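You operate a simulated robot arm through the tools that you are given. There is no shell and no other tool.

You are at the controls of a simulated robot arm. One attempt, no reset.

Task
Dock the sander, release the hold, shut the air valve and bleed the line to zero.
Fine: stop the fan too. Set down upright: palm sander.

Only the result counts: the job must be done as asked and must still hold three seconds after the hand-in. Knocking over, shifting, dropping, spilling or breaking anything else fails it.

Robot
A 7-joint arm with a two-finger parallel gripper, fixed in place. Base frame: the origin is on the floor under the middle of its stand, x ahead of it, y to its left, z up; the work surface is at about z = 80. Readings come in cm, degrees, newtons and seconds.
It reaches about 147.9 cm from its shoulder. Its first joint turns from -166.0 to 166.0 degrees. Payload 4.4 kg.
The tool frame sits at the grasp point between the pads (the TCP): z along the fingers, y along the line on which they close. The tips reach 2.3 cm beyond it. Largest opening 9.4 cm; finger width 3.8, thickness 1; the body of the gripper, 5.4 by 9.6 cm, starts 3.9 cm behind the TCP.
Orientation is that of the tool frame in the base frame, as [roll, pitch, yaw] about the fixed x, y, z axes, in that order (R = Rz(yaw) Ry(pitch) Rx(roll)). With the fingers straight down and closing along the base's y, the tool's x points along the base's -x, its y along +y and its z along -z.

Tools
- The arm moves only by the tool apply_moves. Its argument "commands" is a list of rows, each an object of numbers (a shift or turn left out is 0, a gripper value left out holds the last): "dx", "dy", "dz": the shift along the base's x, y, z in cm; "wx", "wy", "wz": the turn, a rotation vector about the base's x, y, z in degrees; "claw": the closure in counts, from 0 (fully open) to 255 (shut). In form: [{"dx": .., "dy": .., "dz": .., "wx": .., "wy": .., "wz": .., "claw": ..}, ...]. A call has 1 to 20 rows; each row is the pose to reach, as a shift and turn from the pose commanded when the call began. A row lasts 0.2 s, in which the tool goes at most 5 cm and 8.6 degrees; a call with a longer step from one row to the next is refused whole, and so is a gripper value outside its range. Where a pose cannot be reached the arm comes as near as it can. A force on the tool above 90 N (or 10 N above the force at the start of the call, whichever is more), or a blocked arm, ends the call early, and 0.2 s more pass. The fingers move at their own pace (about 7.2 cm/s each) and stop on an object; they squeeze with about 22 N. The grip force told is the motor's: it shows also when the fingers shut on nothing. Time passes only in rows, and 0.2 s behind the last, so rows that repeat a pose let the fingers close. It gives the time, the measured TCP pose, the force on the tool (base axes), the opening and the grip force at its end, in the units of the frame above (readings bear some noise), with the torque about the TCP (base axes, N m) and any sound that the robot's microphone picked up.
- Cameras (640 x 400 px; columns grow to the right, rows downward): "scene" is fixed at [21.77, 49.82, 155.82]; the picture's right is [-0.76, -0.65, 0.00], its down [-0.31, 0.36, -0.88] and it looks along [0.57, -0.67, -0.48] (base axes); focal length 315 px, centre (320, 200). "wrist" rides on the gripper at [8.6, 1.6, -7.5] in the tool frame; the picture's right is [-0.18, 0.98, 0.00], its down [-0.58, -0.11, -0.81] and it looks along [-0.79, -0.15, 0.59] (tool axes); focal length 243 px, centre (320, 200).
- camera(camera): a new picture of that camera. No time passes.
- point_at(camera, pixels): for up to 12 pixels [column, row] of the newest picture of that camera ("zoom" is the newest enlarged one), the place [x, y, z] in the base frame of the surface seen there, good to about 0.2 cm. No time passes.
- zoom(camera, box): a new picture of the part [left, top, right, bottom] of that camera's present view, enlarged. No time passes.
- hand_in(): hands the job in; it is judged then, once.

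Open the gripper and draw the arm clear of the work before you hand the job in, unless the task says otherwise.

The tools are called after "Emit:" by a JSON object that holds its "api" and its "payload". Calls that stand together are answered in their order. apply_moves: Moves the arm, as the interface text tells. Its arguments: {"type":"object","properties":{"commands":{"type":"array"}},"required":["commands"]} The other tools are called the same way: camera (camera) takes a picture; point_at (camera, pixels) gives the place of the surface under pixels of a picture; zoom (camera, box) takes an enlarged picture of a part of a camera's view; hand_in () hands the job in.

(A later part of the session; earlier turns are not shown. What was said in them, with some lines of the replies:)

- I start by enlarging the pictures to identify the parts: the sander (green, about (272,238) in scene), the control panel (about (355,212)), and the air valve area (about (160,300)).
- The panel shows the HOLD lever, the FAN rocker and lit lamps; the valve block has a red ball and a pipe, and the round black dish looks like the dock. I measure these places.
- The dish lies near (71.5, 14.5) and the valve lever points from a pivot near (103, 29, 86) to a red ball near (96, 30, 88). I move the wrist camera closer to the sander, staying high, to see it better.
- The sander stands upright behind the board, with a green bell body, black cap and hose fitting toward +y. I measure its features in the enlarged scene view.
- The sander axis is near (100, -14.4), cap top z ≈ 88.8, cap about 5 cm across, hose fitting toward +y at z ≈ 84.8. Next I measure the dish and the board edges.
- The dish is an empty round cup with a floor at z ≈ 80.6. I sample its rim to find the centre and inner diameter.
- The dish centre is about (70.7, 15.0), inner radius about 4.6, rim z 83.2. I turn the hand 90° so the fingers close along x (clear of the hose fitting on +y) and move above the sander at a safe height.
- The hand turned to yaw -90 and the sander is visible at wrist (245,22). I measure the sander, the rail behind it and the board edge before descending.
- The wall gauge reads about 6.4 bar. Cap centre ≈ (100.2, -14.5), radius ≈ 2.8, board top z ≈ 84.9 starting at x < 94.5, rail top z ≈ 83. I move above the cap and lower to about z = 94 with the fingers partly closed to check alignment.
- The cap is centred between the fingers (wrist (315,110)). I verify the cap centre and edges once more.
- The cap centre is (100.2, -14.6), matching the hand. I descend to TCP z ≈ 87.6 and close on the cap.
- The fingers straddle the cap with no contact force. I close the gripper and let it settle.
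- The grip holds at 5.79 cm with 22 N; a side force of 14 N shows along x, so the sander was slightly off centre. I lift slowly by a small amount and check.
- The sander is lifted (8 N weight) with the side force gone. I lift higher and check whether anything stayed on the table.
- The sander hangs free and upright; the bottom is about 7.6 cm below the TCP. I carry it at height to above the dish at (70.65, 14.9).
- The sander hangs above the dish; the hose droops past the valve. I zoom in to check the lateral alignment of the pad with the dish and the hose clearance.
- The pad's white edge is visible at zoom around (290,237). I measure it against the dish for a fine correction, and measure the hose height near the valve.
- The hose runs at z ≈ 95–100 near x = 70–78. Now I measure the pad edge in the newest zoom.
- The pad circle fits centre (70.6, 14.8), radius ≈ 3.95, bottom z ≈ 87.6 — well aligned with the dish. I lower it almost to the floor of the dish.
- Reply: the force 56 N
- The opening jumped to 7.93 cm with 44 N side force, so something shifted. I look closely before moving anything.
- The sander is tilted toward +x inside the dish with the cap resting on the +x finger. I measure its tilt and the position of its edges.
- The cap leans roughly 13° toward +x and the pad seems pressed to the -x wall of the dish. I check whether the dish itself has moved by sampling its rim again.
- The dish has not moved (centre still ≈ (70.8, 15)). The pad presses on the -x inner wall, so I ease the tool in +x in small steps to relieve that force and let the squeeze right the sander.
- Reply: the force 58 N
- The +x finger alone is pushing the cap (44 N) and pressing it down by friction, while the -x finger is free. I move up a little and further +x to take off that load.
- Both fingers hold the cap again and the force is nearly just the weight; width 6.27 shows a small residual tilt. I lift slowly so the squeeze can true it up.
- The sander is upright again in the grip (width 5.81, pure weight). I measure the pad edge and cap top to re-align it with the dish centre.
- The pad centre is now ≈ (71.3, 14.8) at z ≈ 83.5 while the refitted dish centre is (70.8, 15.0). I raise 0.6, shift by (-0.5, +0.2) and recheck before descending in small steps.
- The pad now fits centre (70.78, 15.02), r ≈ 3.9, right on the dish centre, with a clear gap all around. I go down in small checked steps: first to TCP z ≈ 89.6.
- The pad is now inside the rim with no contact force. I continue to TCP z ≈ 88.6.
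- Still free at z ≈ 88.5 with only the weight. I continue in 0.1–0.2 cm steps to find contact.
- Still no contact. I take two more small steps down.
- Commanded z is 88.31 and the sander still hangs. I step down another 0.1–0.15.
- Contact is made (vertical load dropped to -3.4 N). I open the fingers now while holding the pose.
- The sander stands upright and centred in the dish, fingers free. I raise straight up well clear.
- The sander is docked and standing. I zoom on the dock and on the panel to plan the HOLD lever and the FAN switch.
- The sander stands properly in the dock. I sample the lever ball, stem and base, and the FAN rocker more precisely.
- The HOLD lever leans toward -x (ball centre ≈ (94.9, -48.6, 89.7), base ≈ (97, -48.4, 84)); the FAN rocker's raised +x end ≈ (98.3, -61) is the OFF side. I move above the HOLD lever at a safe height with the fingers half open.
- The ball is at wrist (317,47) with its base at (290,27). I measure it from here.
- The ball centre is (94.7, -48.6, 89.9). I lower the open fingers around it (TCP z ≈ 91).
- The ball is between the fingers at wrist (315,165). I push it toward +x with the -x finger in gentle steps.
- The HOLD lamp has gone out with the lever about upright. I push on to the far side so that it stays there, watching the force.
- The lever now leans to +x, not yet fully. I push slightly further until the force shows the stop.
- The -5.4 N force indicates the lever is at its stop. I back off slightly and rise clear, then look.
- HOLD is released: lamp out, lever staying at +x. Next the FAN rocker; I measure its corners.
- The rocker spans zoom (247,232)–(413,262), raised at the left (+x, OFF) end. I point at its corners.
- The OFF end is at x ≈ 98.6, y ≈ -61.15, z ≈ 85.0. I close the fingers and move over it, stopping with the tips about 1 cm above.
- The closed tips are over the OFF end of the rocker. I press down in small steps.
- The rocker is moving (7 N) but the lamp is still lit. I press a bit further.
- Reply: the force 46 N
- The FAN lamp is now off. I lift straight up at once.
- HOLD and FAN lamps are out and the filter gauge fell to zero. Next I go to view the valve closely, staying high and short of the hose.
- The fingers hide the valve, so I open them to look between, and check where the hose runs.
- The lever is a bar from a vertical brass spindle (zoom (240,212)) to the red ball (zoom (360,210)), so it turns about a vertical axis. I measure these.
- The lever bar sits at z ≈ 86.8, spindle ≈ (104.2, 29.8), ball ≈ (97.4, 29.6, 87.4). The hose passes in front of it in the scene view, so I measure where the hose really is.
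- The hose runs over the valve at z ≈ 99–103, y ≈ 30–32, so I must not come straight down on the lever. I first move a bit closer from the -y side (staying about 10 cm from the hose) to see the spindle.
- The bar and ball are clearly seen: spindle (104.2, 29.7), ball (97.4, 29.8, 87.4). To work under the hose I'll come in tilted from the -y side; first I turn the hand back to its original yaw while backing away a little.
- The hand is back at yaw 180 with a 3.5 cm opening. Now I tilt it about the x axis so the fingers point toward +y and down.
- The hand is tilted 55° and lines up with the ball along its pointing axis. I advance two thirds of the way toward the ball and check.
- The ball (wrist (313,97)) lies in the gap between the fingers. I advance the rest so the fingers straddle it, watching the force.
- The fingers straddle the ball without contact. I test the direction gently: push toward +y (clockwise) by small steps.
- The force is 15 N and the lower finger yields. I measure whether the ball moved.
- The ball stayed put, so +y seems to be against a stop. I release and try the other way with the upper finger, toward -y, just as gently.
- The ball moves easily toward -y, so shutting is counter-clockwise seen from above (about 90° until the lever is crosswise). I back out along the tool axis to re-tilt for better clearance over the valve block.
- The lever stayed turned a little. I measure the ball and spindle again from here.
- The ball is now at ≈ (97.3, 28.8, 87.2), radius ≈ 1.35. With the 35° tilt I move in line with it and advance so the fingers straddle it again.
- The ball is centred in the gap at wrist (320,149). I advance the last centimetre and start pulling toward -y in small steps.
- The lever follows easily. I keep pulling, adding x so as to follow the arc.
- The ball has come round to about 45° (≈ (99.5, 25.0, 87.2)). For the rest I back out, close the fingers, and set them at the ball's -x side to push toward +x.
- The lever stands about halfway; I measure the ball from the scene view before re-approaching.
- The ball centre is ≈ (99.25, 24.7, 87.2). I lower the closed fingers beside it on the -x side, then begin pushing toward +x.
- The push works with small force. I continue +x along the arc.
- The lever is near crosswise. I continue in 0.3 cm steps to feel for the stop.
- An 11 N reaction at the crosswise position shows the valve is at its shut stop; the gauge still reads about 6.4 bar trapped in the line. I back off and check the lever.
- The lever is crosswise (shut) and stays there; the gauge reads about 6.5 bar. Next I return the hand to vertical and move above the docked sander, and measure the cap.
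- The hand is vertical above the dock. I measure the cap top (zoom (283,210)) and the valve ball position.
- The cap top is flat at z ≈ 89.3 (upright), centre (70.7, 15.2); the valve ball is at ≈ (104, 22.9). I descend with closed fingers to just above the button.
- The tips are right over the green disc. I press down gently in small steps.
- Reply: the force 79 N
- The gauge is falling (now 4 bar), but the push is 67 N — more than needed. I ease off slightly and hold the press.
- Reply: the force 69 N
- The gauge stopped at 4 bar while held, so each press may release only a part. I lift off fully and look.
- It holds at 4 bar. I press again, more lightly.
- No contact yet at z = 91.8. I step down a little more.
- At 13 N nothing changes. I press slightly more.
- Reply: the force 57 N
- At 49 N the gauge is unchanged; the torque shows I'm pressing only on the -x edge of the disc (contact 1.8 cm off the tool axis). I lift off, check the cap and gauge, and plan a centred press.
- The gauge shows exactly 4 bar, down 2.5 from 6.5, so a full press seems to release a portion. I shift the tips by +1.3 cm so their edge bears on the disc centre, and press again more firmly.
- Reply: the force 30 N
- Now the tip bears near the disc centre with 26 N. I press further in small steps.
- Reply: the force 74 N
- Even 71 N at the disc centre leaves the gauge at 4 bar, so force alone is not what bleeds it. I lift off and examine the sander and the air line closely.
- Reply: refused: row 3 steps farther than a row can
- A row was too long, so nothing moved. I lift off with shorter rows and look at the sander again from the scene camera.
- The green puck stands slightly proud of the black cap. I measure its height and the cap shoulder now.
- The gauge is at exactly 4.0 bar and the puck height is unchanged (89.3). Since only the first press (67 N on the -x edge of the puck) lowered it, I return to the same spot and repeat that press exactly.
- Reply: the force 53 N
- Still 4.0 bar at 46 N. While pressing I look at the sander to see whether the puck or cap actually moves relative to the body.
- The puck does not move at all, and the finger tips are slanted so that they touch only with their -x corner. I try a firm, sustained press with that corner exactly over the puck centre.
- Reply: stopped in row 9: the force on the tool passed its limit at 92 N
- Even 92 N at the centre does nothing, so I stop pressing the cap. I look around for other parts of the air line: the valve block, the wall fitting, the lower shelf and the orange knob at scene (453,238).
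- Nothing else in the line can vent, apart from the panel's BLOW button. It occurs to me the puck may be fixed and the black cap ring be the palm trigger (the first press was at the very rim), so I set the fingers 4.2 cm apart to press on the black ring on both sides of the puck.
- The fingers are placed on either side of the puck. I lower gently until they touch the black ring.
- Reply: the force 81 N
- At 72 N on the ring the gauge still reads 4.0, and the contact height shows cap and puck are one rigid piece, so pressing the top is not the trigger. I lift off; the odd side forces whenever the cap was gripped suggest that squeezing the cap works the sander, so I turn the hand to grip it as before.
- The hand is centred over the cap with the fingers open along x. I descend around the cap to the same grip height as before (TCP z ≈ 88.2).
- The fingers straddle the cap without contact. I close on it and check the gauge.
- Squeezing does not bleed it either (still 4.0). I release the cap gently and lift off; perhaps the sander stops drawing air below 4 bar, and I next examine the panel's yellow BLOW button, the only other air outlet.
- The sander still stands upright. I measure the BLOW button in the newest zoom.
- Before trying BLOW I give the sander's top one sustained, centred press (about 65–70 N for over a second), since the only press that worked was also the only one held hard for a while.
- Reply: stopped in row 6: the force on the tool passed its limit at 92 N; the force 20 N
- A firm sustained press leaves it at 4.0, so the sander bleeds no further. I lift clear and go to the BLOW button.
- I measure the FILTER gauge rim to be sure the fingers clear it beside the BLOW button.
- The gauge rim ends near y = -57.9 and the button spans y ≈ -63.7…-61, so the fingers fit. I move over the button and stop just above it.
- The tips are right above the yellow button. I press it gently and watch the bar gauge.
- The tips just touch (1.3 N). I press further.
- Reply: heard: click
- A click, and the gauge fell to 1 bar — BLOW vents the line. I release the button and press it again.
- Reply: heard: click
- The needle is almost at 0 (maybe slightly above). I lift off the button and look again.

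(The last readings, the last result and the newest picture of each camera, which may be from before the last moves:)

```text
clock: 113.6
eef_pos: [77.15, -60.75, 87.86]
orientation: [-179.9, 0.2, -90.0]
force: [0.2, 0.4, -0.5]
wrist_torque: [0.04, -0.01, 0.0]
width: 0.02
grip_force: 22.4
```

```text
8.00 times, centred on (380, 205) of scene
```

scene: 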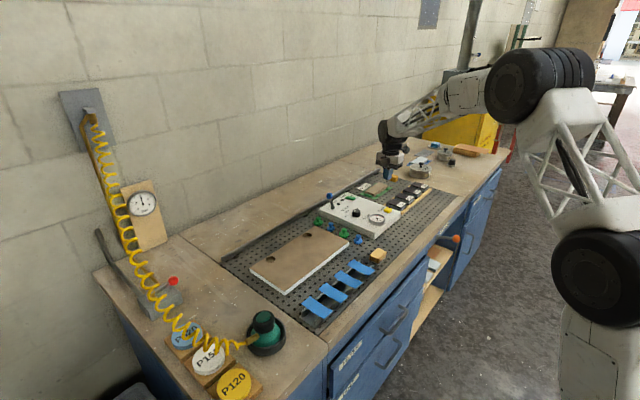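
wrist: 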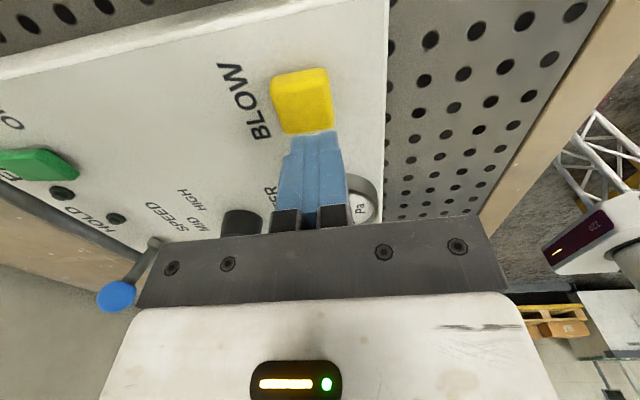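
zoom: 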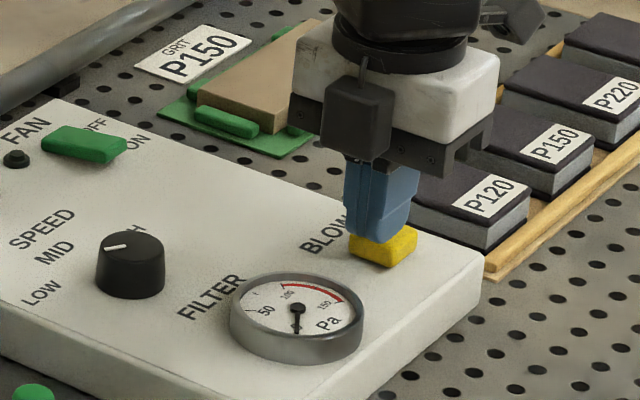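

The needle is at 0 bar. I lift away, open the gripper and withdraw clear of the work, then check everything.

Emit:
{"api": "apply_moves", "payload": {"commands": [{"dz": 3, "claw": 255}, {"dz": 7, "claw": 200}, {"dz": 11, "claw": 100}, {"dx": -1, "dy": 1, "dz": 15, "claw": 0}, {"dx": -3, "dy": 3, "dz": 19, "claw": 0}, {"dx": -5, "dy": 5, "dz": 23, "claw": 0}, {"dx": -7, "dy": 7, "dz": 27, "claw": 0}, {"dx": -9, "dy": 9, "dz": 31, "claw": 0}, {"dx": -11, "dy": 11, "dz": 34, "claw": 0}, {"dx": -13, "dy": 11, "dz": 36, "claw": 0}, {"dx": -13, "dy": 11, "dz": 36, "claw": 0}]}}

Emit:
{"api": "camera", "payload": {"camera": "scene"}}

Emit:
{"api": "zoom", "payload": {"camera": "scene", "box": [220, 160, 440, 300]}}

Emit:
{"api": "zoom", "payload": {"camera": "scene", "box": [80, 180, 320, 400]}}

Emit:
{"api": "zoom", "payload": {"camera": "scene", "box": [125, 185, 160, 215]}}

```text
clock: 116.0
eef_pos: [64.28, -49.74, 123.88]
orientation: [-179.9, 0.2, -90.1]
force: [0.4, -0.5, 0.4]
wrist_torque: [-0.02, 0.0, 0.0]
width: 9.4
grip_force: 0.0
```

```text
taken
```

scene: 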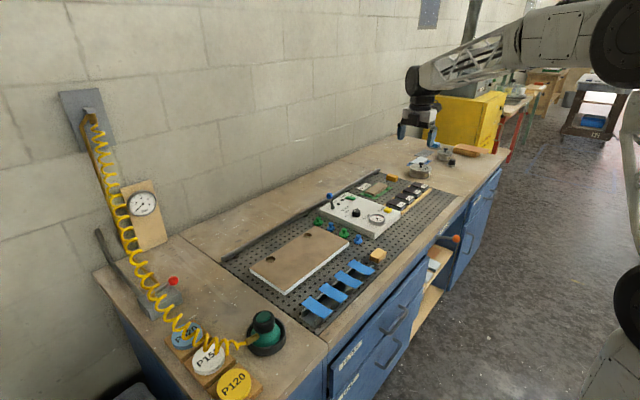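

```text
2.86 times, centred on (330, 230) of scene
```

zoom: 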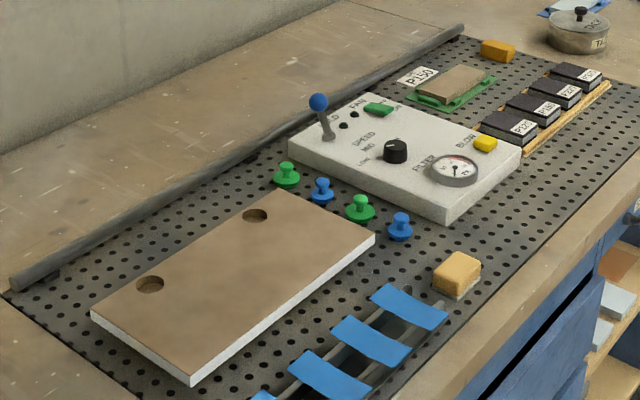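

```text
1.82 times, centred on (200, 290) of scene
```

zoom: 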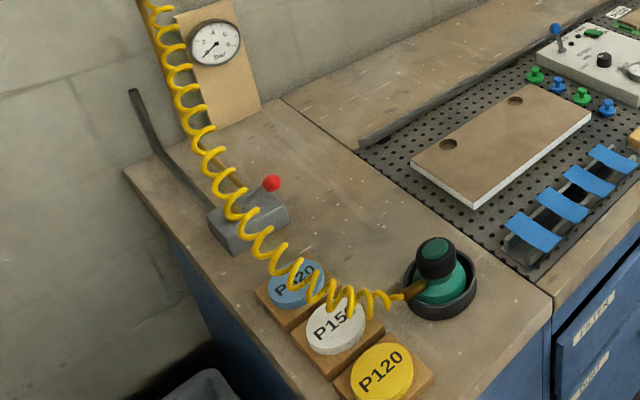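

```text
13.33 times, centred on (142, 200) of scene
```

zoom: 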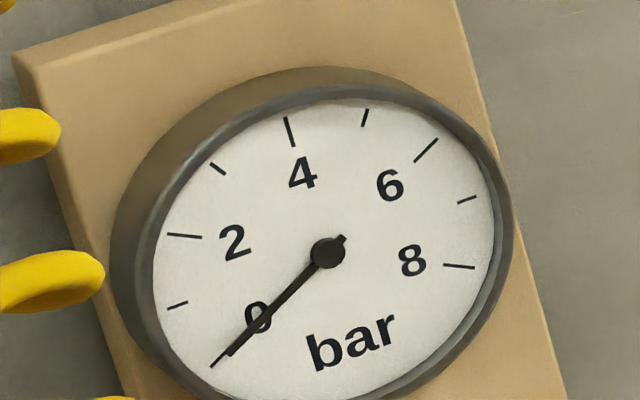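

Everything checks out: the sander is upright in its dish, the HOLD and FAN lamps are out, the valve lever is crosswise and the gauge has stayed at 0 bar. The board and the other pieces look unmoved, and the arm is clear with the gripper open, so I hand in.

Emit:
{"api": "hand_in", "payload": {}}

```text
The job is handed in.
```

I finished the job and handed it in. The hand-in gave no verdict, so the results below come from my last pictures and readings.

- **Sander:** it stands upright in the black dish. The first lowering went wrong: the sander tilted inside the dish. I re-gripped it and set it down slowly on the second try. The dish did not move.
- **Hold:** the lever is pushed over to its stop and the lamp is out.
- **Fan:** the rocker is pressed to OFF, the lamp is out and the filter gauge fell to zero.
- **Air valve:** the lever is turned a quarter turn until it met its stop, and it stayed there.
- **Line:** the gauge reads 0 bar and held there until I handed in, about two and a half seconds after the last bleed.

**How the line was bled:** the gauge fell from about 6.5 to 4 bar around my first press on top of the sander, but more presses did nothing. Two of those reached the 90 N force limit, and I saw no damage or movement of the sander afterwards. Two presses of the BLOW button on the panel brought it from 4 bar to zero.

The board and the other pieces on the bench look unmoved. The gripper is open and the arm is clear of the work.
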